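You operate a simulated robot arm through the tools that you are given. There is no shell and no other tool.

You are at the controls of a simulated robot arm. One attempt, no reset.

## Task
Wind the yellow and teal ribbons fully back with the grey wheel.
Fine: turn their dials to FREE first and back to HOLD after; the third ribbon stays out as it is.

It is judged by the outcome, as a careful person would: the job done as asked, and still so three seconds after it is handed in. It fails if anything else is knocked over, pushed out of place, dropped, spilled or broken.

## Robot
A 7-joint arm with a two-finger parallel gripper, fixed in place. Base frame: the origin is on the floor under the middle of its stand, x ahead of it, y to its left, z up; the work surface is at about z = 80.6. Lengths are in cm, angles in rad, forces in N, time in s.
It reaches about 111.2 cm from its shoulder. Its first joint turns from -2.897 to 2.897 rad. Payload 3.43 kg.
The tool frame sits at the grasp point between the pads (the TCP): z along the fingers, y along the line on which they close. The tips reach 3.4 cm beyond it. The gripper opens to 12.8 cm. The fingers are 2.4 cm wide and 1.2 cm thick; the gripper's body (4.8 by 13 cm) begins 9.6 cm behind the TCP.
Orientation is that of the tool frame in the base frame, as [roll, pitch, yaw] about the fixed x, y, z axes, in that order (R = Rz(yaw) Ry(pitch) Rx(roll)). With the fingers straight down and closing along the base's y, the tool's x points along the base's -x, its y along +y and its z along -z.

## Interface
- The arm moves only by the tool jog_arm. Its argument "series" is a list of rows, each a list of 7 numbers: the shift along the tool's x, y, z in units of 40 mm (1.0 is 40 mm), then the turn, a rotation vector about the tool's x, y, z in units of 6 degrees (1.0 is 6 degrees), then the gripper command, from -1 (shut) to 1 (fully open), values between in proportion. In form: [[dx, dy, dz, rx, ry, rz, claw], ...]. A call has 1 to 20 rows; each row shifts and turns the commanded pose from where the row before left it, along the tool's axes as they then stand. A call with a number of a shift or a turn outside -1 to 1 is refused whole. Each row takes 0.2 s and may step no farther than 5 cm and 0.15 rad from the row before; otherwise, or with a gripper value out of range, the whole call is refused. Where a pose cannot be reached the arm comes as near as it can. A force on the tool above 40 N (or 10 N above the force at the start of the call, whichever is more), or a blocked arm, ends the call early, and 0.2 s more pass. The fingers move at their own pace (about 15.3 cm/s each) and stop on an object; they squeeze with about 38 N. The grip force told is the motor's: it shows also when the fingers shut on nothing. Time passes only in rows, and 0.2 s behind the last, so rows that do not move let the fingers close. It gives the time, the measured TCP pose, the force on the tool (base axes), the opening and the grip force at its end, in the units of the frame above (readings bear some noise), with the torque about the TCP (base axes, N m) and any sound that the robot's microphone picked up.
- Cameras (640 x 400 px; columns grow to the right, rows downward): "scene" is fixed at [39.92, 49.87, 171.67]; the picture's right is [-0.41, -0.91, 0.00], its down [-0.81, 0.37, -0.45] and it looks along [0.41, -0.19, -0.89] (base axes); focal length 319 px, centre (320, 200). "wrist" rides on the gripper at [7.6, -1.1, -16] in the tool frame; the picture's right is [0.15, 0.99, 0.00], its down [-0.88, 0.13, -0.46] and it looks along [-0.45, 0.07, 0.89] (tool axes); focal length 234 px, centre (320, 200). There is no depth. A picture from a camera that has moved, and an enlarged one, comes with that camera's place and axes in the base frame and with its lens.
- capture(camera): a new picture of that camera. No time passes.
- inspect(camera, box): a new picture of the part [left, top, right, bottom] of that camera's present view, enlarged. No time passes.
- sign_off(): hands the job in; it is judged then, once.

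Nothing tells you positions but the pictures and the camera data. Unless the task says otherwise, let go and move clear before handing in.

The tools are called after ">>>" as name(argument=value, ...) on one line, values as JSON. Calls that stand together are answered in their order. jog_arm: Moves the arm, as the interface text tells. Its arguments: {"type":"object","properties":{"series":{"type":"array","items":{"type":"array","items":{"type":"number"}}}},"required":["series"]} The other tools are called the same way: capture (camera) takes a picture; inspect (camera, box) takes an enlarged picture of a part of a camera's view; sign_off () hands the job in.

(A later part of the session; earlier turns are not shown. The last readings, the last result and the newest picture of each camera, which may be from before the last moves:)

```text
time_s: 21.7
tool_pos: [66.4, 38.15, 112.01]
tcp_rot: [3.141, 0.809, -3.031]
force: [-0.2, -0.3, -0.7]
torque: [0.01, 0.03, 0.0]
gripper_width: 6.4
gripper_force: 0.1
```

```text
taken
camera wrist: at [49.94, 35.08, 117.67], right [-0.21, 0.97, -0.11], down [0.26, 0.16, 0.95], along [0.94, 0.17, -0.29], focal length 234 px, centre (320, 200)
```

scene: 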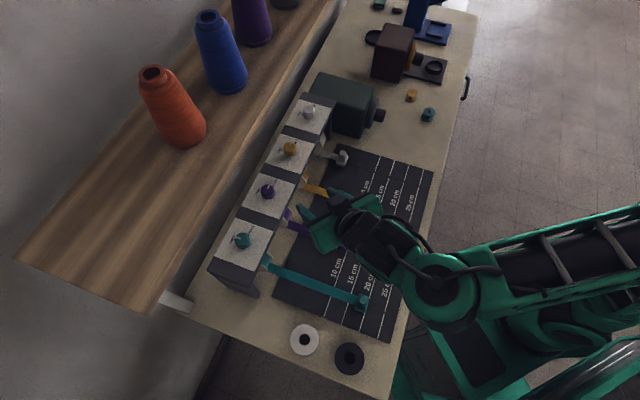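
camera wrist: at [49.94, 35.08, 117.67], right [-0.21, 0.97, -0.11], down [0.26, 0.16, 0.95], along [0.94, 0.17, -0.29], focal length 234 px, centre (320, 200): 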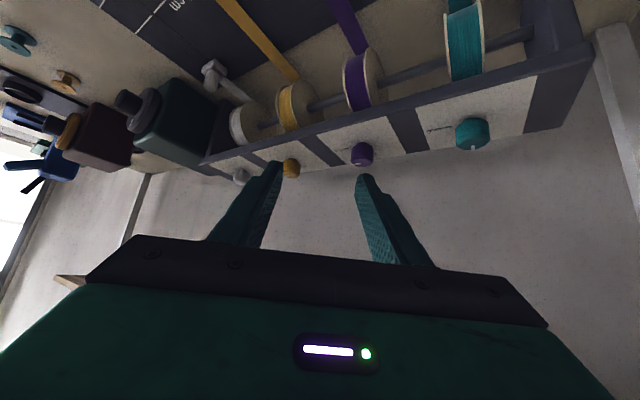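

>>> jog_arm(series=[[0, 0, 0, 0.7243, 0, 0.6895, 0], [0, 0, 0, 0.04, 0, 0.04, 0], [-0.487, -0.073, 0.782, 0, 0, 0, 0], [-0.487, -0.073, 0.782, 0, 0, 0, 0], [-0.487, -0.073, 0.782, 0, 0, 0, 0], [-0.487, -0.073, 0.782, 0, 0, 0, 0], [-0.487, -0.073, 0.782, 0, 0, 0, 0], [-0.4, -0.073, 0.65, 0, 0, 0, 0]])

>>> capture(camera="scene")

>>> capture(camera="wrist")

>>> inspect(camera="wrist", box=[250, 80, 410, 180])

>>> inspect(camera="scene", box=[240, 110, 360, 185])

```text
time_s: 23.5
tool_pos: [87.42, 36.39, 107.85]
tcp_rot: [-3.14, 0.809, -3.14]
force: [-0.1, 0.4, 0.0]
torque: [-0.01, -0.03, -0.04]
gripper_width: 6.38
gripper_force: 0.2
```

```text
taken
```

scene: 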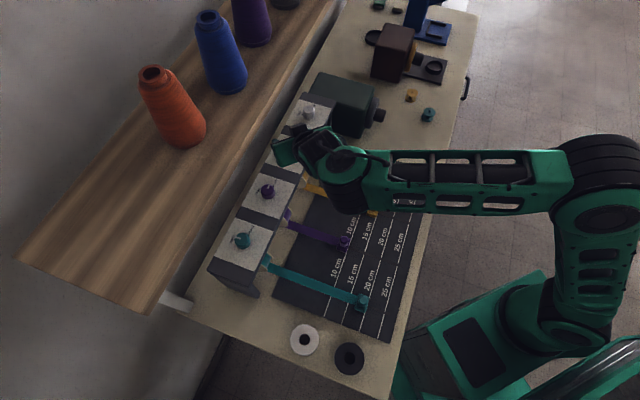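

```text
taken
camera wrist: at [70.61, 35.17, 113.38], right [-0.1, 0.99, -0.11], down [0.28, 0.13, 0.95], along [0.96, 0.07, -0.29], focal length 234 px, centre (320, 200)
```

wrist: 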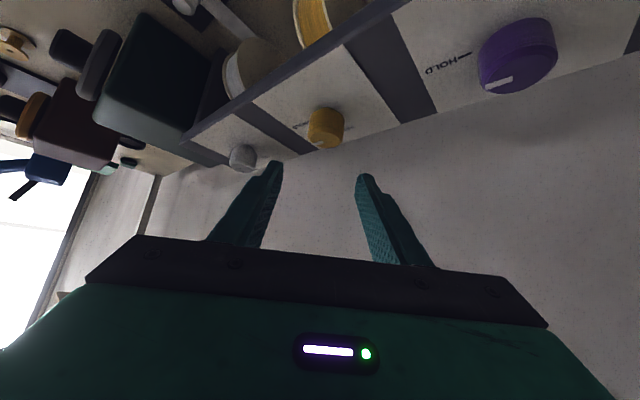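

```text
4.00 times, centred on (330, 130) of wrist
camera zoom: at [70.61, 35.17, 113.38], right [-0.1, 0.99, -0.11], down [0.28, 0.13, 0.95], along [0.96, 0.07, -0.29], focal length 937 px, centre (280, 480)
```

zoom: 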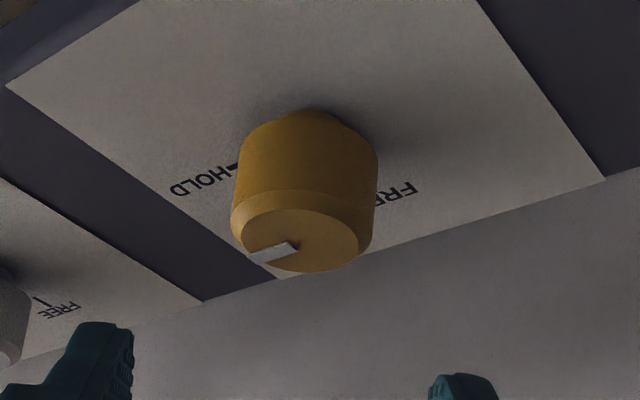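

```text
5.33 times, centred on (300, 148) of scene
camera zoom: at [39.92, 49.87, 171.67], right [-0.41, -0.91, 0.0], down [-0.81, 0.37, -0.45], along [0.41, -0.19, -0.89], focal length 1702 px, centre (427, 480)
```

zoom: 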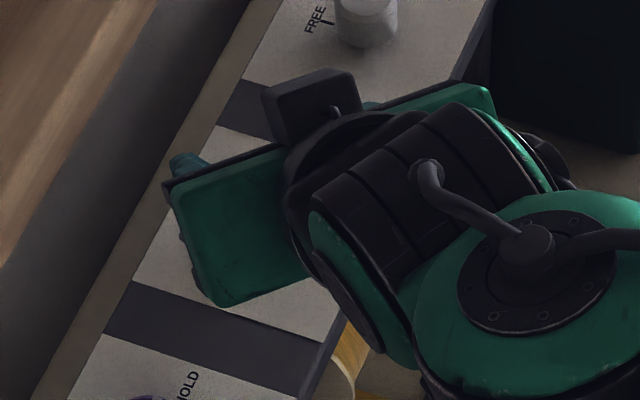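

I place the yellow dial at (90.05, 36.5). I'll lower toward it in steps as before.

>>> jog_arm(series=[[0.2125, 0.007, 0.261, 0, 0, 0, 0], [0.2125, 0.007, 0.261, 0, 0, 0, 0], [0.2125, 0.007, 0.261, 0, 0, 0, 0], [0.12, 0.004, 0.147, 0, 0, 0, 0], [0, 0, 0, 0, 0, 0, 0]])

>>> inspect(camera="wrist", box=[250, 130, 410, 230])

```text
time_s: 24.7
tool_pos: [88.26, 36.6, 103.1]
tcp_rot: [-3.141, 0.811, -3.14]
force: [0.0, -0.1, 0.9]
torque: [0.01, 0.01, -0.02]
gripper_width: 6.43
gripper_force: 0.1
```

```text
4.00 times, centred on (330, 180) of wrist
camera zoom: at [71.38, 35.36, 108.62], right [-0.1, 0.99, -0.11], down [0.28, 0.13, 0.95], along [0.96, 0.07, -0.29], focal length 937 px, centre (280, 280)
```

zoom: 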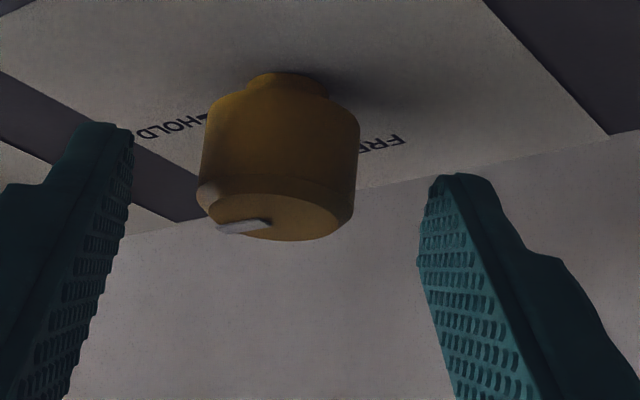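

Alignment is nearly the same as it was at the teal dial. I'll drop 0.55 cm more, nudge −0.1 cm in y, and close.

>>> jog_arm(series=[[0.1, -0.025, 0.095, 0, 0, 0, 0.0], [0, 0, 0, 0, 0, 0, -0.3], [0, 0, 0, 0, 0, 0, -0.42], [0, 0, 0, 0, 0, 0, -1], [0, 0, 0, 0, 0, 0, -1]])

>>> inspect(camera="wrist", box=[250, 130, 410, 230])

```text
time_s: 25.9
tool_pos: [88.22, 36.48, 102.44]
tcp_rot: [-3.141, 0.81, 3.141]
force: [-0.7, -1.6, -1.1]
torque: [0.43, -0.25, -0.05]
gripper_width: 3.36
gripper_force: 45.4
```

```text
4.00 times, centred on (330, 180) of wrist
camera zoom: at [71.4, 35.26, 108.05], right [-0.1, 0.99, -0.11], down [0.28, 0.13, 0.95], along [0.96, 0.07, -0.29], focal length 937 px, centre (280, 280)
```

zoom: 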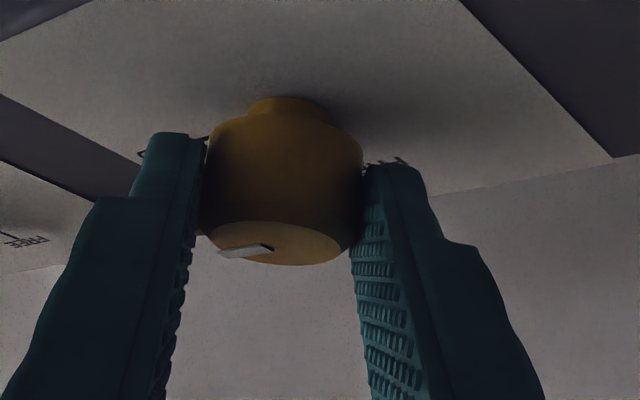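

The grip is well centred with almost no side load. I'll turn it counter-clockwise 48° first, then the rest.

>>> jog_arm(series=[[-0.002, -0.05, 0.002, -0.7243, 0, -0.6895, -1], [-0.002, -0.05, 0.002, -0.7243, 0, -0.6895, -1], [-0.002, -0.05, 0.002, -0.7243, 0, -0.6895, -1], [-0.002, -0.05, 0.002, -0.7243, 0, -0.6895, -1], [-0.002, -0.05, 0.002, -0.7243, 0, -0.6895, -1], [-0.002, -0.05, 0.002, -0.7243, 0, -0.6895, -1], [-0.002, -0.05, 0.002, -0.7243, 0, -0.6895, -1], [-0.002, -0.05, 0.002, -0.7243, 0, -0.6895, -1]])

>>> capture(camera="scene")

>>> inspect(camera="wrist", box=[250, 130, 410, 230])

```text
time_s: 27.7
tool_pos: [88.76, 34.89, 102.49]
tcp_rot: [3.14, 0.809, -2.302]
force: [-4.8, -10.3, 10.3]
torque: [0.09, 0.63, -0.07]
gripper_width: 3.37
gripper_force: 45.7
```

```text
taken
```

scene: 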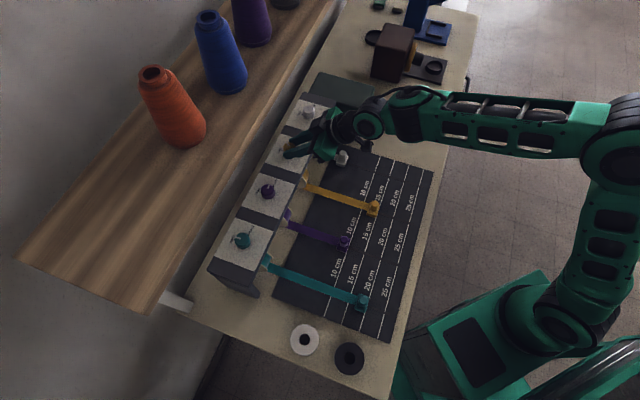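

```text
4.00 times, centred on (330, 180) of wrist
camera zoom: at [78.45, 21.64, 108.02], right [-0.8, 0.59, -0.11], down [0.09, 0.29, 0.95], along [0.59, 0.76, -0.29], focal length 937 px, centre (280, 280)
```

zoom: 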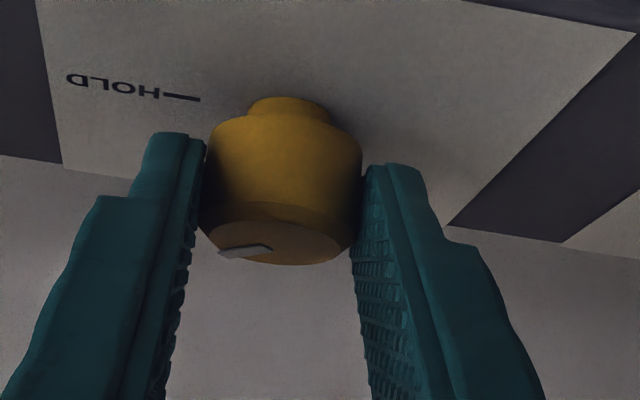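

>>> jog_arm(series=[[-0.002, -0.05, 0.002, -0.7243, 0, -0.6895, -1], [-0.002, -0.05, 0.002, -0.7243, 0, -0.6895, -1], [-0.002, -0.05, 0.002, -0.7243, 0, -0.6895, -1], [-0.002, -0.05, 0.002, -0.7243, 0, -0.6895, -1], [-0.002, -0.05, 0.002, -0.7243, 0, -0.6895, -1], [-0.002, -0.05, 0.002, -0.7243, 0, -0.6895, -1], [-0.002, -0.05, 0.002, -0.7243, 0, -0.6895, -1], [0, 0, 0, 0, 0, 0, -1]])

>>> capture(camera="scene")

>>> inspect(camera="scene", box=[260, 125, 340, 175])

```text
time_s: 29.5
tool_pos: [90.14, 34.41, 102.43]
tcp_rot: [3.141, 0.81, -1.57]
force: [3.4, -12.4, 3.9]
torque: [0.88, -0.64, -0.49]
gripper_width: 3.36
gripper_force: 45.0
```

```text
taken
```

scene: 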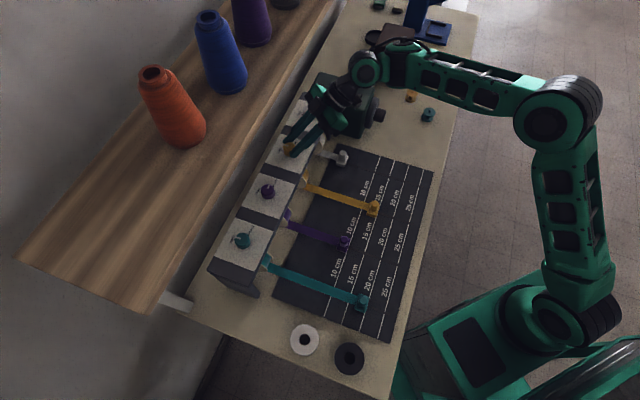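

```text
8.00 times, centred on (300, 150) of scene
camera zoom: at [39.92, 49.87, 171.67], right [-0.41, -0.91, 0.0], down [-0.81, 0.37, -0.45], along [0.41, -0.19, -0.89], focal length 2553 px, centre (480, 600)
```

zoom: 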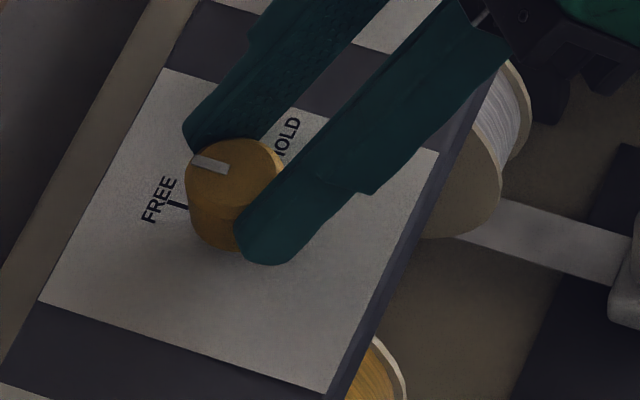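

The yellow pointer is at FREE, an exact 90° turn. I'll release and retreat up and back.

>>> jog_arm(series=[[0, 0, 0, 0, 0, 0, -0.3], [0, 0, 0, 0, 0, 0, 0.0], [-0.35, 0, -0.35, 0, 0, 0, 0.0], [-0.5, 0, -0.5, 0, 0, 0, 0.0], [-0.5, 0, -0.5, 0, 0, 0, 0.0], [0, 0, -0.7, 0, 0, 0, 0], [0, 0, -0.9, 0, 0, 0, 0], [0, 0, -0.9, 0, 0, 0, 0]])

>>> capture(camera="scene")

>>> inspect(camera="scene", box=[210, 110, 370, 210])

>>> capture(camera="wrist")

```text
time_s: 31.3
tool_pos: [90.16, 27.33, 116.94]
tcp_rot: [3.137, 0.809, -1.57]
force: [0.3, 1.4, -0.4]
torque: [-0.05, 0.02, 0.03]
gripper_width: 6.4
gripper_force: 0.1
```

```text
taken
```

scene: 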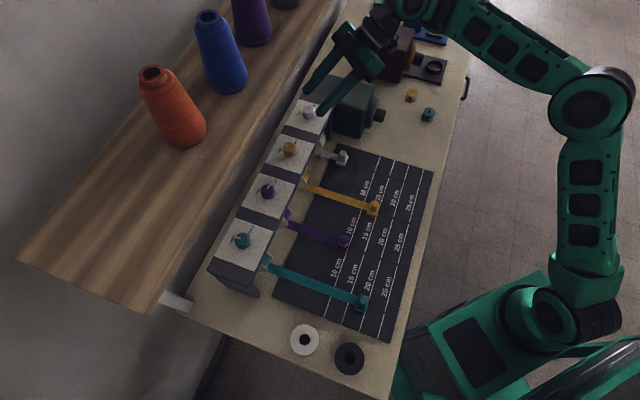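

```text
4.00 times, centred on (290, 160) of scene
camera zoom: at [39.92, 49.87, 171.67], right [-0.41, -0.91, 0.0], down [-0.81, 0.37, -0.45], along [0.41, -0.19, -0.89], focal length 1276 px, centre (440, 360)
```

zoom: 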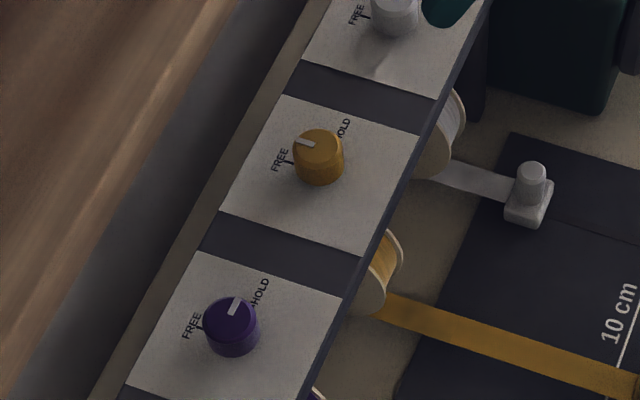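

```text
taken
camera wrist: at [91.31, 10.43, 122.52], right [-0.99, -0.1, -0.1], down [-0.13, 0.28, 0.95], along [-0.07, 0.96, -0.29], focal length 234 px, centre (320, 200)
```

wrist: 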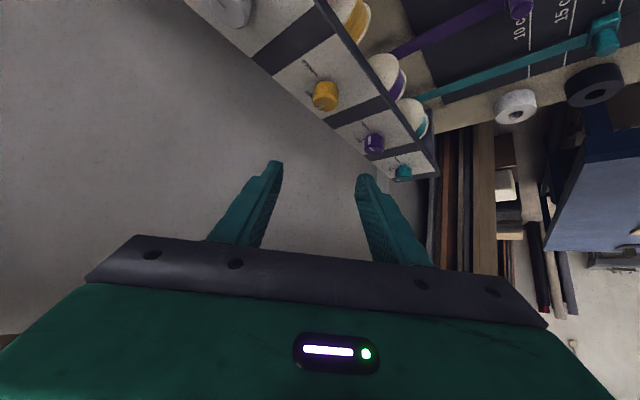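

Both dials now read FREE and the purple and white ones are untouched. Next is the wheel. I'll retreat in front of the bench, then turn the tool horizontal, facing the wheel along (1,1).

>>> jog_arm(series=[[0.613, 0.333, -0.644, 0, 0, 0, 0], [0.613, 0.333, -0.644, 0, 0, 0, 0], [0.613, 0.333, -0.644, 0, 0, 0, 0], [0.613, 0.333, -0.644, 0, 0, 0, 0], [0.613, 0.333, -0.644, 0, 0, 0, 0], [0.613, 0.333, -0.644, 0, 0, 0, 0], [0.613, 0.333, -0.644, 0, 0, 0, 0], [0.613, 0.333, -0.644, 0, 0, 0, 0], [0.613, 0.333, -0.644, 0, 0, 0, 0]])

>>> capture(camera="scene")

```text
time_s: 33.3
tool_pos: [78.3, -4.8, 116.94]
tcp_rot: [3.138, 0.811, -1.569]
force: [0.3, 1.1, -0.2]
torque: [-0.05, -0.02, 0.01]
gripper_width: 6.4
gripper_force: 0.0
```

```text
taken
```

scene: 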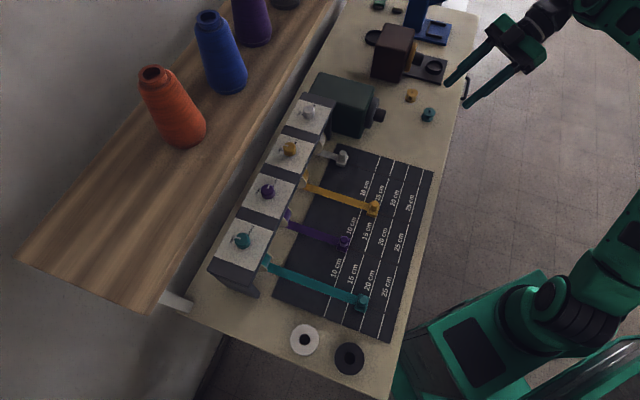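

>>> jog_arm(series=[[0, 0, 0, 0.678, 0, 0.647, 0], [0, 0, 0, 0.678, 0, 0.647, 0], [0, 0, 0, 0.678, 0, 0.647, 0], [0, 0, 0, 0.678, 0, 0.647, 0], [0, 0, 0, 0.678, 0, 0.647, 0], [0, 0, 0, 0.678, 0, 0.647, 0], [0, 0, 0, 0.678, 0, 0.647, 0], [0, 0, 0, 0.678, 0, 0.647, 0], [0, 0, 0, 0, -0.91, 0, 0], [0, 0, 0, 0, -0.91, 0, 0], [0, 0, 0, 0, -0.91, 0, 0], [0, 0, 0, 0, -0.91, 0, 0], [0, 0, 0, 0, -0.91, 0, 0], [0, 0, 0, 0, -0.91, 0, 0], [0, 0, 0, 0, -0.91, 0, 0], [0, 0, 0, 0, -0.91, 0, 0]])

>>> capture(camera="scene")

>>> capture(camera="wrist")

```text
time_s: 36.7
tool_pos: [78.26, -4.95, 117.07]
tcp_rot: [0.36, 1.57, 1.149]
force: [-0.3, 0.7, -0.1]
torque: [-0.05, -0.01, -0.03]
gripper_width: 6.36
gripper_force: 0.0
```

```text
taken
```

scene: 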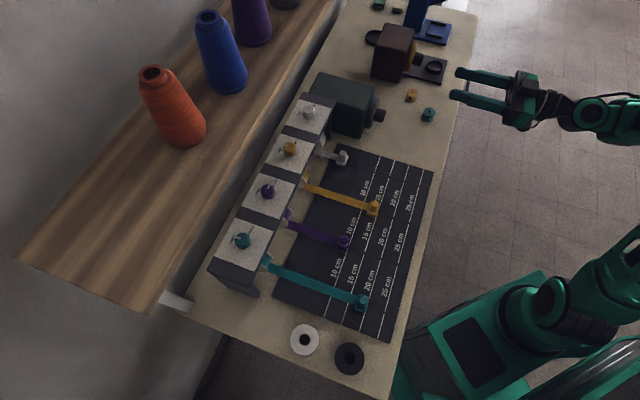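

```text
taken
camera wrist: at [67.74, -17.07, 109.42], right [-0.7, 0.7, -0.15], down [-0.41, -0.23, 0.88], along [0.58, 0.68, 0.45], focal length 234 px, centre (320, 200)
```

wrist: 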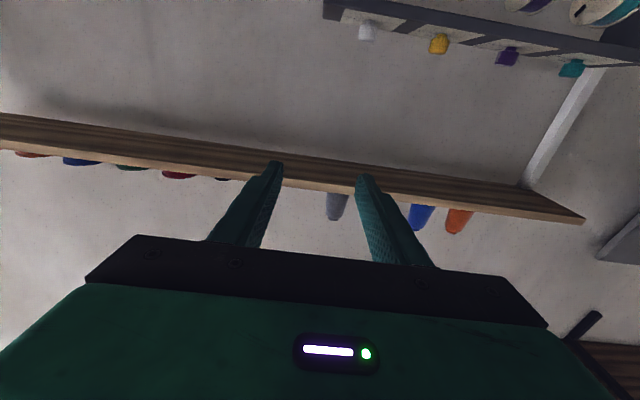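

The tool is horizontal at heading 45° with the camera below. I'll test the wrist's roll range in free air by rolling +90° about the tool axis, which also lets the camera see the wheel.

>>> jog_arm(series=[[0, 0, 0, 0, 0, 1, 0], [0, 0, 0, 0, 0, 1, 0], [0, 0, 0, 0, 0, 1, 0], [0, 0, 0, 0, 0, 1, 0], [0, 0, 0, 0, 0, 1, 0], [0, 0, 0, 0, 0, 1, 0], [0, 0, 0, 0, 0, 1, 0], [0, 0, 0, 0, 0, 1, 0], [0, 0, 0, 0, 0, 1, 0], [0, 0, 0, 0, 0, 1, 0], [0, 0, 0, 0, 0, 1, 0], [0, 0, 0, 0, 0, 1, 0], [0, 0, 0, 0, 0, 1, 0], [0, 0, 0, 0, 0, 1, 0], [0, 0, 0, 0, 0, 1, 0]])

>>> capture(camera="wrist")

>>> capture(camera="scene")

```text
time_s: 39.9
tool_pos: [78.2, -5.02, 117.09]
tcp_rot: [1.57, -0.005, 2.359]
force: [0.5, -0.6, -0.2]
torque: [-0.02, -0.01, 0.01]
gripper_width: 6.41
gripper_force: 0.0
```

```text
taken
camera wrist: at [61.62, -10.93, 115.98], right [-0.1, 0.1, 0.99], down [0.3, -0.94, 0.13], along [0.95, 0.31, 0.07], focal length 234 px, centre (320, 200)
```

wrist: 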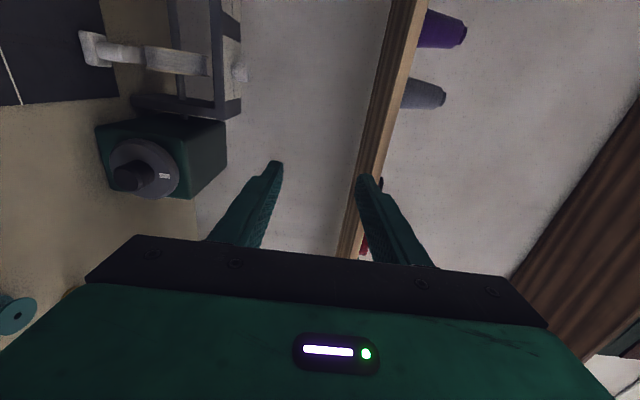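

```text
taken
```

scene: 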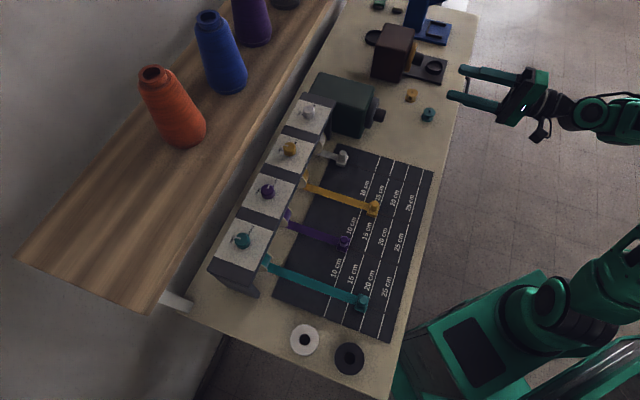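

>>> inspect(camera="wrist", box=[80, 100, 240, 200])

>>> jog_arm(series=[[0, 0, 0, 0, 0, 1, 0], [0, 0, 0, 0, 0, 1, 0], [0, 0, 0, 0, 0, 1, 0], [0, 0, 0, 0, 0, 1, 0], [0, 0, 0, 0, 0, 1, 0], [0, 0, 0, 0, 0, 1, 0], [0, 0, 0, 0, 0, 1, 0], [0, 0, 0, 0, 0, 1, 0], [0, 0, 0, 0, 0, 1, 0], [0, 0, 0, 0, 0, 1, 0], [0, 0, 0, 0, 0, 1, 0], [0, 0, 0, 0, 0, 1, 0], [0, 0, 0, 0, 0, 1, 0], [0, 0, 0, 0, 0, 1, 0], [0, 0, 0, 0, 0, 1, 0]])

>>> capture(camera="wrist")

>>> capture(camera="scene")

```text
4.00 times, centred on (160, 150) of wrist
camera zoom: at [61.62, -10.93, 115.98], right [-0.1, 0.1, 0.99], down [0.3, -0.94, 0.13], along [0.95, 0.31, 0.07], focal length 937 px, centre (960, 400)
```

zoom: 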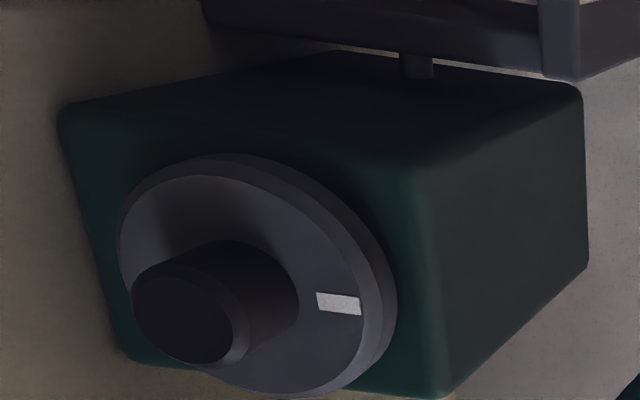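

```text
time_s: 43.1
tool_pos: [78.25, -4.92, 117.06]
tcp_rot: [-1.389, -1.569, -0.965]
force: [-0.1, 0.0, -0.6]
torque: [0.02, -0.01, -0.04]
gripper_width: 6.39
gripper_force: 0.0
```

```text
taken
camera wrist: at [66.22, -15.5, 124.64], right [0.7, -0.7, 0.14], down [-0.23, -0.41, -0.88], along [0.67, 0.58, -0.45], focal length 234 px, centre (320, 200)
```

wrist: 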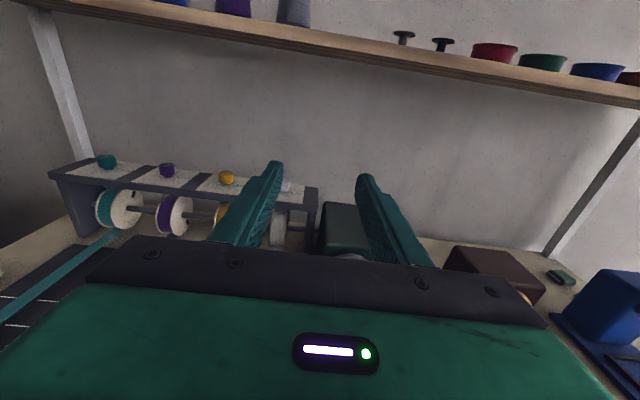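

```text
taken
```

scene: 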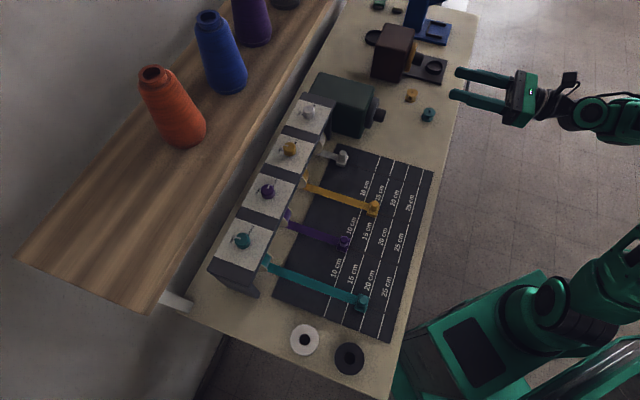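

The roll range is fine: 180° of free roll tracked cleanly. Re-triangulating, I put the knob's tip nearer (97.6, 0.1, 89), so clearance above the table is limited and I need to know how far the wrist hangs down. I'll zoom in on it.

>>> inspect(camera="scene", box=[400, 40, 640, 190])

>>> inspect(camera="wrist", box=[260, 160, 420, 260])

```text
2.67 times, centred on (520, 115) of scene
camera zoom: at [39.92, 49.87, 171.67], right [-0.41, -0.91, 0.0], down [-0.81, 0.37, -0.45], along [0.41, -0.19, -0.89], focal length 851 px, centre (-213, 427)
```

zoom: 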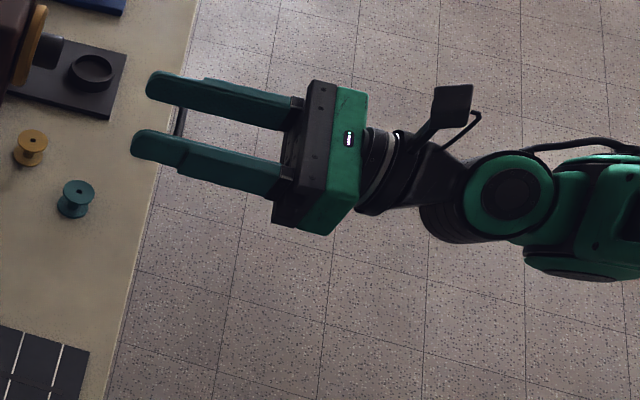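

```text
4.00 times, centred on (340, 210) of wrist
camera zoom: at [66.22, -15.5, 124.64], right [0.7, -0.7, 0.14], down [-0.23, -0.41, -0.88], along [0.67, 0.58, -0.45], focal length 937 px, centre (240, 160)
```

zoom: 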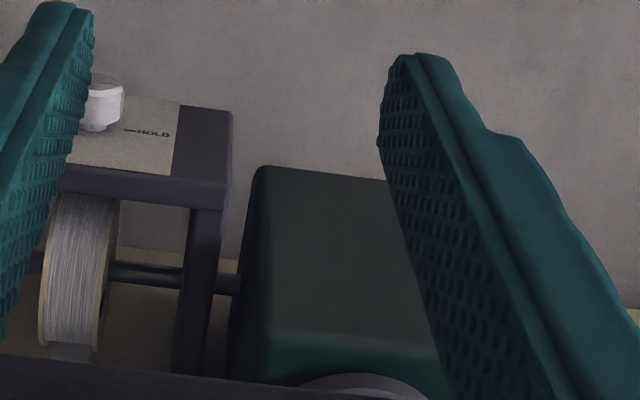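

The wrist joint sits level with the tool axis, so it clears the table. The camera must not point straight down when I'm at the knob, so I'll test how far the roll goes in the other direction.

>>> jog_arm(series=[[0, 0, 0, 0, 0, 1, 0], [0, 0, 0, 0, 0, 1, 0], [0, 0, 0, 0, 0, 1, 0], [0, 0, 0, 0, 0, 1, 0], [0, 0, 0, 0, 0, 1, 0], [0, 0, 0, 0, 0, 1, 0], [0, 0, 0, 0, 0, 1, 0], [0, 0, 0, 0, 0, 1, 0], [0, 0, 0, 0, 0, 1, 0], [0, 0, 0, 0, 0, 1, 0], [0, 0, 0, 0, 0, 1, 0], [0, 0, 0, 0, 0, 1, 0], [0, 0, 0, 0, 0, 1, 0], [0, 0, 0, 0, 0, 1, 0], [0, 0, 0, 0, 0, 1, 0]])

>>> capture(camera="wrist")

>>> capture(camera="scene")

```text
time_s: 46.3
tool_pos: [80.74, 0.19, 110.04]
tcp_rot: [-1.66, -0.449, -0.684]
force: [-0.1, -2.3, -1.1]
torque: [0.16, -0.14, 0.11]
gripper_width: 6.4
gripper_force: 0.1
out of reach, approached as far as the arm can: row 8, 9, 10, 11, 12, 13, 14, 15
```

```text
taken
camera wrist: at [75.26, -15.66, 115.78], right [0.38, -0.42, -0.82], down [-0.88, 0.11, -0.46], along [0.29, 0.9, -0.33], focal length 234 px, centre (320, 200)
```

wrist: 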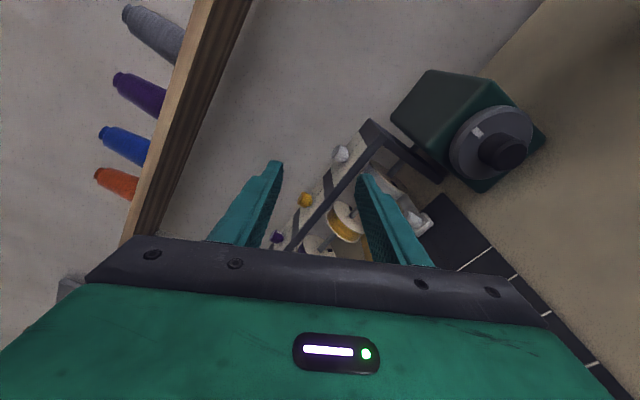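

```text
taken
```

scene: 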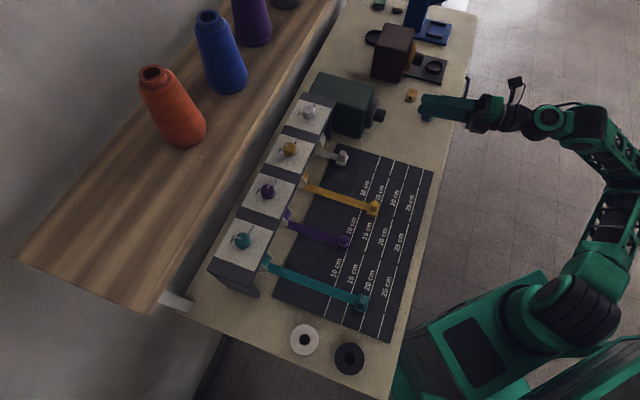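

The roll limit is about 40° past camera-up in that direction. I'll roll back to camera-up.

>>> jog_arm(series=[[0, 0, 0, 0, 0, -1, 0], [0, 0, 0, 0, 0, -1, 0], [0, 0, 0, 0, 0, -1, 0], [0, 0, 0, 0, 0, -1, 0], [0, 0, 0, 0, 0, -1, 0], [0, 0, 0, 0, 0, -1, 0], [0, 0, 0, 0, 0, -1, 0], [0, 0, 0, 0, 0, -1, 0], [0, 0, 0, 0, 0, -1, 0], [0, 0, 0, 0, 0, -1, 0], [0, 0, 0, 0, 0, -1, 0], [0, 0, 0, 0, 0, -1, 0], [0, 0, 0, 0, 0, -1, 0], [0, 0, 0, 0, 0, -1, 0], [0, 0, 0, 0, 0, -1, 0]])

>>> capture(camera="scene")

```text
time_s: 49.5
tool_pos: [80.77, -0.21, 109.62]
tcp_rot: [1.73, -1.143, 2.277]
force: [0.2, 0.0, -0.9]
torque: [0.03, 0.0, -0.02]
gripper_width: 6.4
gripper_force: 0.1
```

```text
taken
```

scene: 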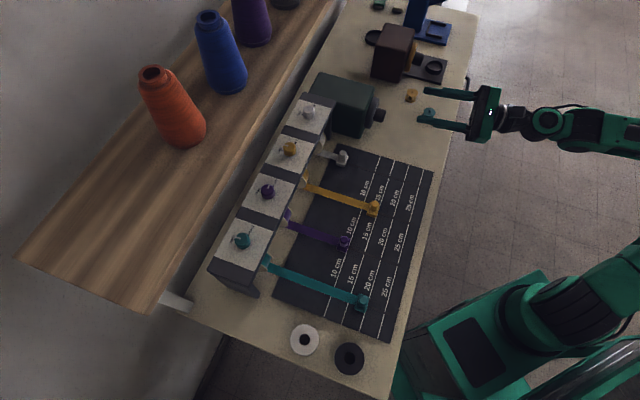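

>>> jog_arm(series=[[0, 0, 0, -0.83, 0.313, 0, 0], [0, 0, 0, 0, 0, 0, 0]])

```text
time_s: 50.1
tool_pos: [80.95, -0.07, 109.62]
tcp_rot: [1.57, -1.146, 2.356]
force: [0.1, 0.4, -0.2]
torque: [-0.02, 0.03, 0.01]
gripper_width: 6.41
gripper_force: 0.1
```

The tool axis is now exactly horizontal along (1,1). I'll lower and shift sideways until I'm in front of the knob, still about 9 cm back from it.

>>> jog_arm(series=[[-0.843, 0.083, 0, 0, 0, 0, 0], [-0.843, 0.083, 0, 0, 0, 0, 0], [-0.843, 0.083, 0, 0, 0, 0, 0], [-0.843, 0.083, 0, 0, 0, 0, 0]])

>>> capture(camera="wrist")

>>> capture(camera="scene")

```text
time_s: 51.1
tool_pos: [85.74, -4.99, 97.98]
tcp_rot: [1.57, -1.146, 2.359]
force: [-0.2, 0.3, 0.0]
torque: [-0.01, 0.02, -0.04]
gripper_width: 6.4
gripper_force: 0.1
```

```text
taken
camera wrist: at [71.54, -13.34, 104.36], right [0.59, -0.59, 0.54], down [0.02, -0.66, -0.75], along [0.8, 0.46, -0.38], focal length 234 px, centre (320, 200)
```

wrist: 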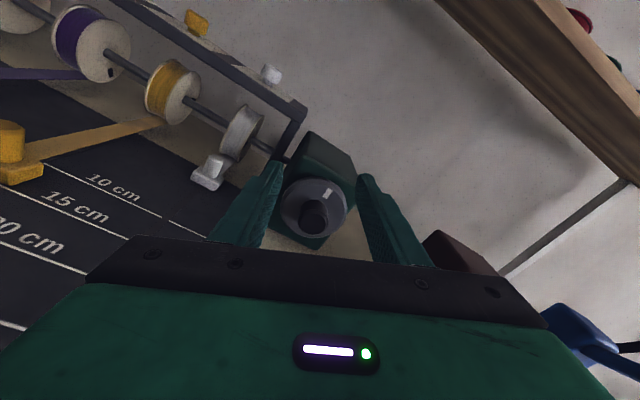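

```text
taken
```

scene: 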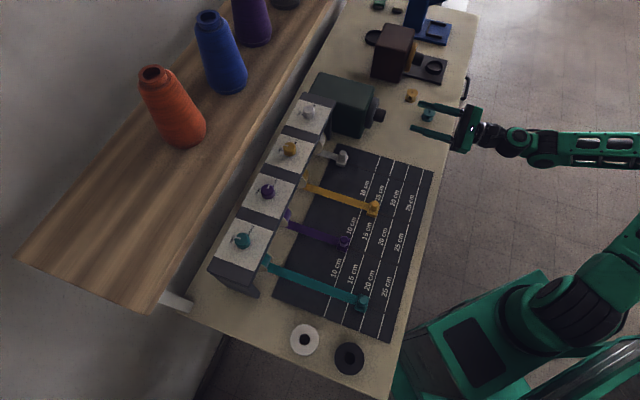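

>>> inspect(camera="wrist", box=[250, 150, 410, 250])

```text
4.00 times, centred on (330, 200) of wrist
camera zoom: at [71.54, -13.34, 104.36], right [0.59, -0.59, 0.54], down [0.02, -0.66, -0.75], along [0.8, 0.46, -0.38], focal length 937 px, centre (280, 200)
```

zoom: 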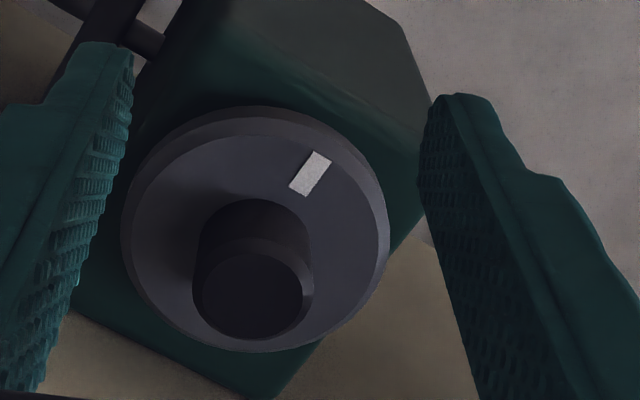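

The knob is about 4 cm across and the wheel about 10 cm, with the axis near (97.65, 0.4, 88.5). I'll line up with the axis while still standing off.

>>> jog_arm(series=[[-0.88, 0.027, 0, 0, 0, 0, 0], [-0.88, 0.027, 0, 0, 0, 0, 0], [-0.88, 0.027, 0, 0, 0, 0, 0], [0, 0, 0, 0, 0, 0, 0]])

>>> inspect(camera="wrist", box=[250, 110, 410, 210])

>>> capture(camera="scene")

>>> capture(camera="wrist")

```text
time_s: 52.1
tool_pos: [88.93, -8.15, 88.49]
tcp_rot: [1.569, -1.148, 2.357]
force: [0.0, 0.5, 0.0]
torque: [0.02, -0.02, -0.01]
gripper_width: 6.41
gripper_force: 0.1
```

```text
4.00 times, centred on (330, 160) of wrist
camera zoom: at [74.76, -16.57, 94.98], right [0.59, -0.6, 0.54], down [0.02, -0.66, -0.75], along [0.8, 0.46, -0.38], focal length 937 px, centre (280, 360)
```

zoom: 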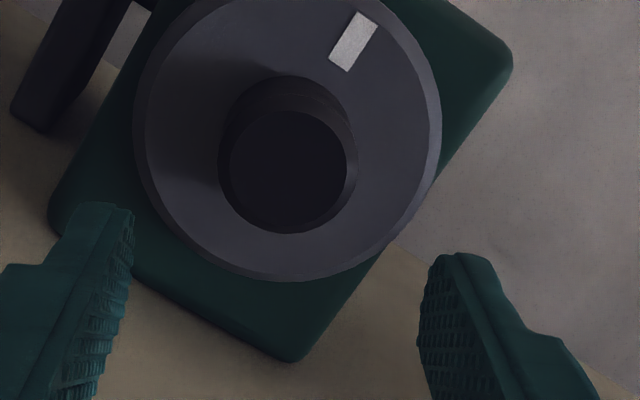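

```text
taken
```

scene: 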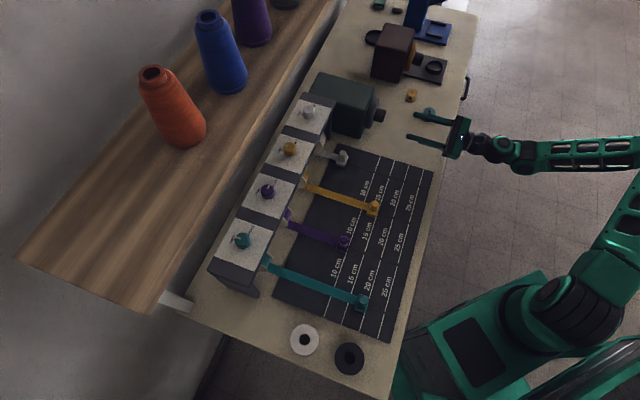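

```text
taken
camera wrist: at [74.76, -16.57, 94.98], right [0.59, -0.6, 0.54], down [0.02, -0.66, -0.75], along [0.8, 0.46, -0.38], focal length 234 px, centre (320, 200)
```

wrist: 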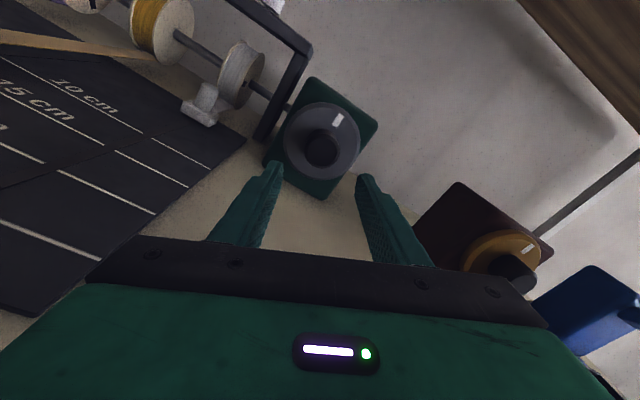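

The wheel's index mark is clearly visible at the top, and I'm nearly on its axis. I'll advance to just short of the knob with a small correction, then check centring.

>>> jog_arm(series=[[-0.035, 0.032, 0.75, 0, 0, 0, 0], [-0.035, 0.032, 0.75, 0, 0, 0, 0], [0, 0, 0, 0, 0, 0, 0.1]])

>>> inspect(camera="wrist", box=[240, 110, 400, 210])

>>> inspect(camera="scene", box=[340, 70, 500, 170])

```text
time_s: 52.9
tool_pos: [93.48, -4.2, 88.54]
tcp_rot: [1.57, -1.147, 2.357]
force: [0.3, 0.3, -0.4]
torque: [0.0, 0.0, 0.03]
gripper_width: 7.04
gripper_force: 0.0
```

```text
4.00 times, centred on (320, 160) of wrist
camera zoom: at [79.23, -12.55, 94.98], right [0.59, -0.6, 0.54], down [0.02, -0.66, -0.75], along [0.8, 0.45, -0.38], focal length 937 px, centre (320, 360)
```

zoom: 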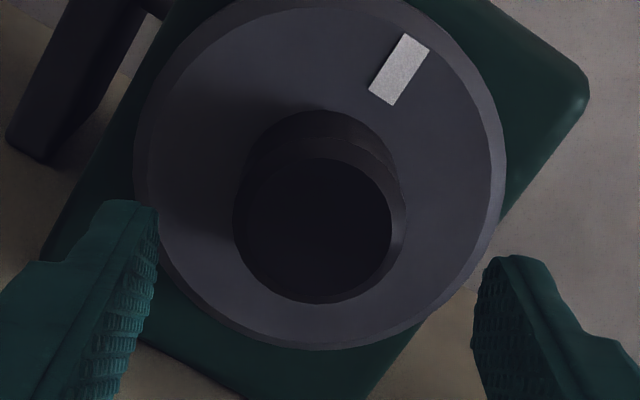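

```text
4.00 times, centred on (420, 120) of scene
camera zoom: at [39.92, 49.87, 171.67], right [-0.41, -0.91, 0.0], down [-0.81, 0.37, -0.45], along [0.41, -0.19, -0.89], focal length 1276 px, centre (-80, 520)
```

zoom: 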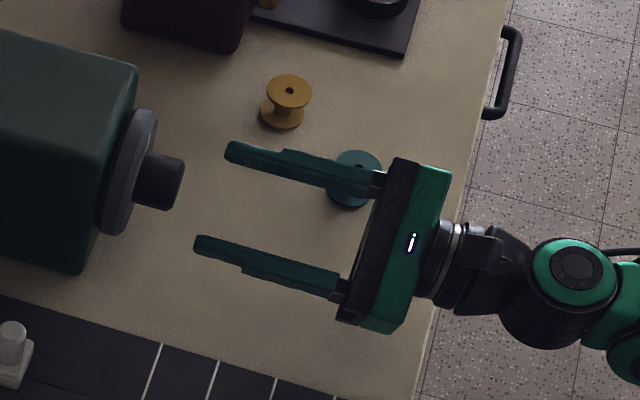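

The knob is centred between the fingers to within 2 mm. I'll advance so the pads overlap it, then close gently to find its exact centre along this closing direction.

>>> jog_arm(series=[[-0.02, -0.02, 0.6, 0, 0, 0, 0.1], [-0.02, -0.017, 0.575, 0, 0, 0, 0.1], [0, 0, 0, 0, 0, 0, -0.2], [0, 0, 0, 0, 0, 0, -0.33], [0, 0, 0, 0, 0, 0, -0.6], [0, 0, 0, 0, 0, 0, -0.6]])

>>> inspect(camera="wrist", box=[240, 110, 400, 210])

>>> inspect(camera="scene", box=[340, 70, 500, 170])

```text
time_s: 54.3
tool_pos: [96.79, -1.14, 88.19]
tcp_rot: [1.568, -1.146, 2.357]
force: [14.6, -3.7, 6.6]
torque: [-0.08, 0.17, -0.37]
gripper_width: 4.34
gripper_force: 45.1
```

```text
4.00 times, centred on (320, 160) of wrist
camera zoom: at [82.5, -9.41, 94.63], right [0.59, -0.6, 0.54], down [0.02, -0.66, -0.75], along [0.81, 0.45, -0.38], focal length 937 px, centre (320, 360)
```

zoom: 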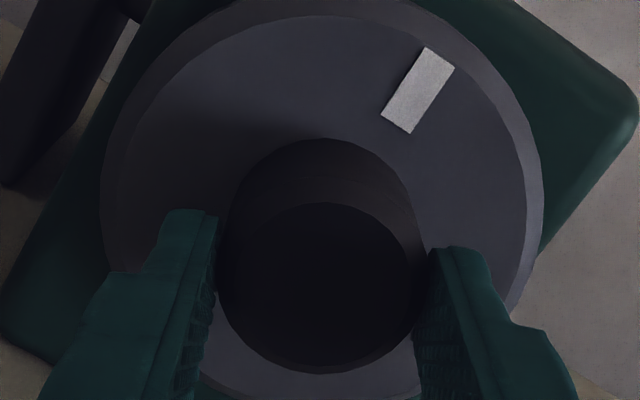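

```text
4.00 times, centred on (420, 120) of scene
camera zoom: at [39.92, 49.87, 171.67], right [-0.41, -0.91, 0.0], down [-0.81, 0.37, -0.45], along [0.41, -0.19, -0.89], focal length 1276 px, centre (-80, 520)
```

zoom: 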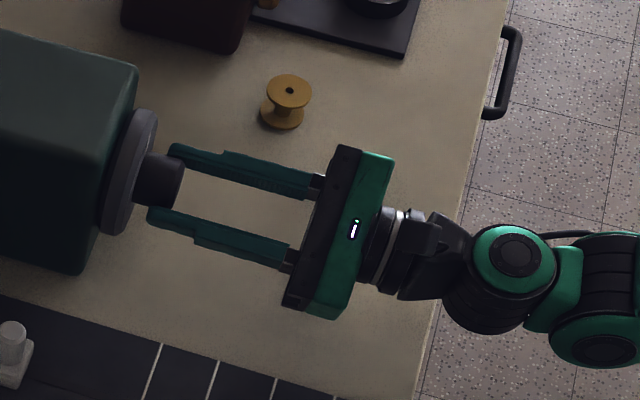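

I have it, and the knob's centre along this axis is confirmed. I'll open, go 1.2 cm deeper for a better hold, roll −84° while open, and close again to centre the perpendicular direction.

>>> jog_arm(series=[[0, 0, 0, 0, 0, 0, 0.1], [0, 0.025, 0, 0, 0, 0, 0.1], [0, 0, 0.3, 0, 0, 0, 0.1], [0, 0, 0, 0, 0, -1, 0.1], [0, 0, 0, 0, 0, -1, 0.1], [0, 0, 0, 0, 0, -1, 0.1], [0, 0, 0, 0, 0, -1, 0.1], [0, 0, 0, 0, 0, -1, 0.1], [0, 0, 0, 0, 0, -1, 0.1], [0, 0, 0, 0, 0, -1, 0.1], [0, 0, 0, 0, 0, -1, 0.1], [0, 0, 0, 0, 0, -1, 0.1], [0, 0, 0, 0, 0, -1, 0.1], [0, 0, 0, 0, 0, -1, 0.1], [0, 0, 0, 0, 0, -1, 0.1], [0, 0, 0, 0, 0, -1, 0.1], [0, 0, 0, 0, 0, -1, 0.1]])

>>> inspect(camera="wrist", box=[240, 110, 400, 210])

>>> inspect(camera="scene", box=[340, 70, 500, 170])

```text
time_s: 57.9
tool_pos: [97.61, 0.05, 88.09]
tcp_rot: [1.571, 0.321, 2.357]
force: [-0.3, -0.1, -0.5]
torque: [0.03, 0.01, -0.01]
gripper_width: 7.06
gripper_force: 0.1
```

```text
4.00 times, centred on (320, 160) of wrist
camera zoom: at [81.49, -6.6, 84.72], right [-0.32, 0.32, 0.89], down [0.24, -0.88, 0.4], along [0.92, 0.34, 0.21], focal length 937 px, centre (320, 360)
```

zoom: 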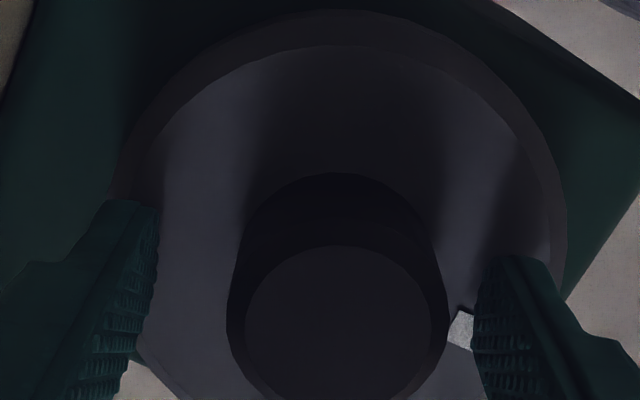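

```text
4.00 times, centred on (420, 120) of scene
camera zoom: at [39.92, 49.87, 171.67], right [-0.41, -0.91, 0.0], down [-0.81, 0.37, -0.45], along [0.41, -0.19, -0.89], focal length 1276 px, centre (-80, 520)
```

zoom: 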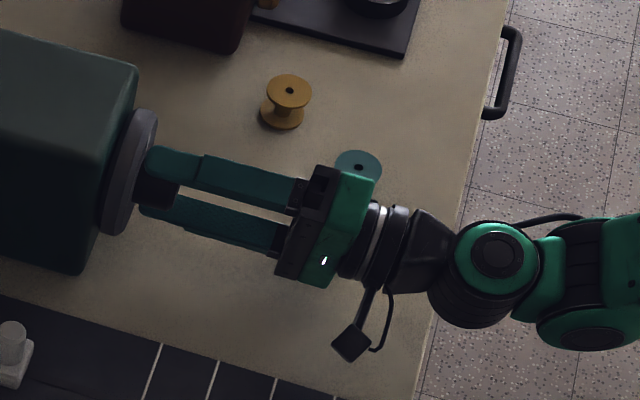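

>>> jog_arm(series=[[0, 0.06, 0, 0, 0, 0, 0.1], [0, 0, 0, 0, 0, 0, -0.2], [0, 0, 0, 0, 0, 0, -0.3], [0, 0, 0, 0, 0, 0, -0.6], [0, 0, 0, 0, 0, 0, -0.6]])

>>> inspect(camera="wrist", box=[240, 110, 400, 210])

```text
time_s: 59.1
tool_pos: [97.64, -0.11, 88.58]
tcp_rot: [1.57, 0.319, 2.354]
force: [-0.2, 1.6, 6.7]
torque: [0.02, -0.02, -0.01]
gripper_width: 4.34
gripper_force: 44.4
```

```text
4.00 times, centred on (320, 160) of wrist
camera zoom: at [81.43, -6.56, 85.05], right [-0.32, 0.32, 0.89], down [0.24, -0.88, 0.4], along [0.92, 0.34, 0.21], focal length 937 px, centre (320, 360)
```

zoom: 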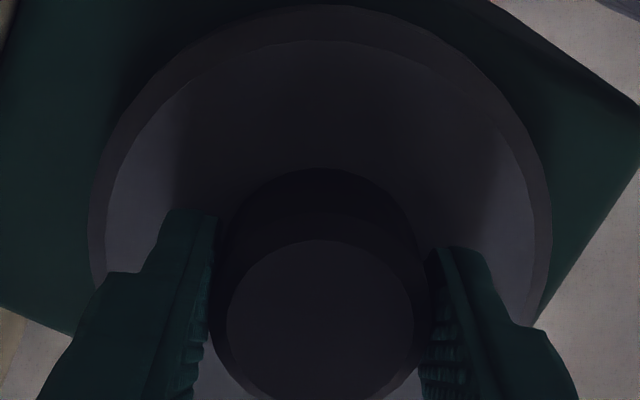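

The second grip confirms I'm centred on the axis to under 1 mm. Now I'll test the winding direction with an 18° turn, comparing the clip positions before and after.

>>> inspect(camera="scene", box=[260, 150, 420, 320])

>>> jog_arm(series=[[0.017, 0.012, 0, 0, 0, 0, -1], [0, 0, 0, 0, 0, 0, -1], [0, 0, 0, 0, 0, 1, -1], [0, 0, 0, 0, 0, 1, -1], [0, 0, 0, 0, 0, 1, -1], [0, 0, 0, 0, 0, 0, -1]])

>>> inspect(camera="scene", box=[260, 150, 420, 320])

>>> inspect(camera="wrist", box=[240, 110, 400, 210])

```text
2.35 times, centred on (340, 235) of scene
camera zoom: at [39.92, 49.87, 171.67], right [-0.41, -0.91, 0.0], down [-0.81, 0.37, -0.45], along [0.41, -0.19, -0.89], focal length 751 px, centre (273, 118)
```

zoom: 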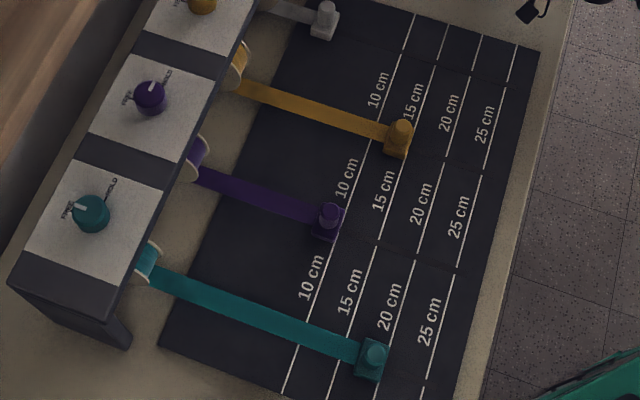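

```text
time_s: 60.5
tool_pos: [97.48, -0.05, 88.56]
tcp_rot: [1.57, 0.006, 2.353]
force: [7.5, -7.0, 12.2]
torque: [0.0, 0.04, -0.89]
gripper_width: 4.35
gripper_force: 44.9
```

```text
2.35 times, centred on (340, 235) of scene
camera zoom: at [39.92, 49.87, 171.67], right [-0.41, -0.91, 0.0], down [-0.81, 0.37, -0.45], along [0.41, -0.19, -0.89], focal length 751 px, centre (273, 118)
```

zoom: 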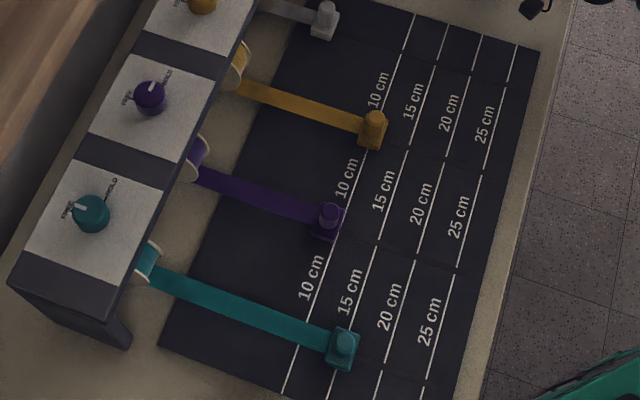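

```text
4.00 times, centred on (320, 160) of wrist
camera zoom: at [80.9, -6.01, 87.33], right [-0.11, 0.11, 0.99], down [0.3, -0.95, 0.13], along [0.95, 0.31, 0.07], focal length 937 px, centre (320, 360)
```

zoom: 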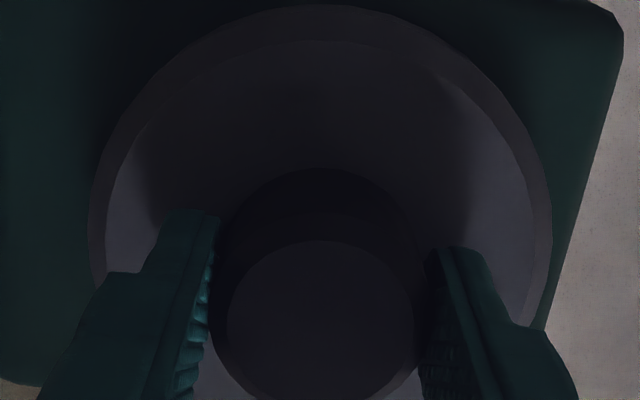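

That direction winds: both clips moved in about 3.4 cm for 18°, and purple and white stayed put. I'll continue with 36°, trimming out the small side load.

>>> jog_arm(series=[[-0.018, 0.02, 0, 0, 0, 0, -1], [0, 0, 0, 0, 0, 1, -1], [0, 0, 0, 0, 0, 1, -1], [0, 0, 0, 0, 0, 1, -1], [0, 0, 0, 0, 0, 1, -1], [0, 0, 0, 0, 0, 1, -1], [0, 0, 0, 0, 0, 1, -1], [0, 0, 0, 0, 0, 0, -1]])

>>> inspect(camera="scene", box=[260, 150, 420, 320])

```text
time_s: 62.3
tool_pos: [97.44, -0.06, 88.5]
tcp_rot: [1.571, -0.625, 2.354]
force: [-8.2, -7.4, 2.4]
torque: [0.03, -0.01, -0.06]
gripper_width: 4.37
gripper_force: 45.2
```

```text
2.35 times, centred on (340, 235) of scene
camera zoom: at [39.92, 49.87, 171.67], right [-0.41, -0.91, 0.0], down [-0.81, 0.37, -0.45], along [0.41, -0.19, -0.89], focal length 751 px, centre (273, 118)
```

zoom: 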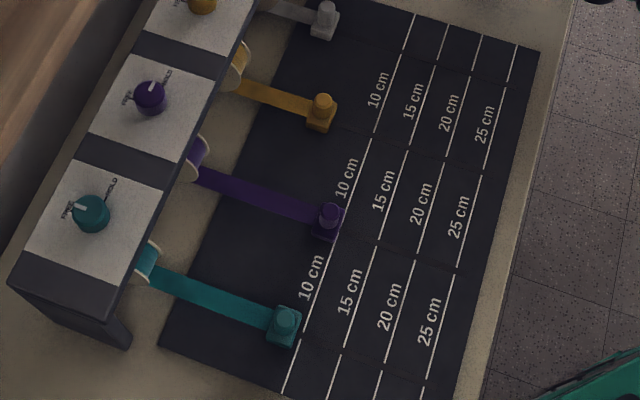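

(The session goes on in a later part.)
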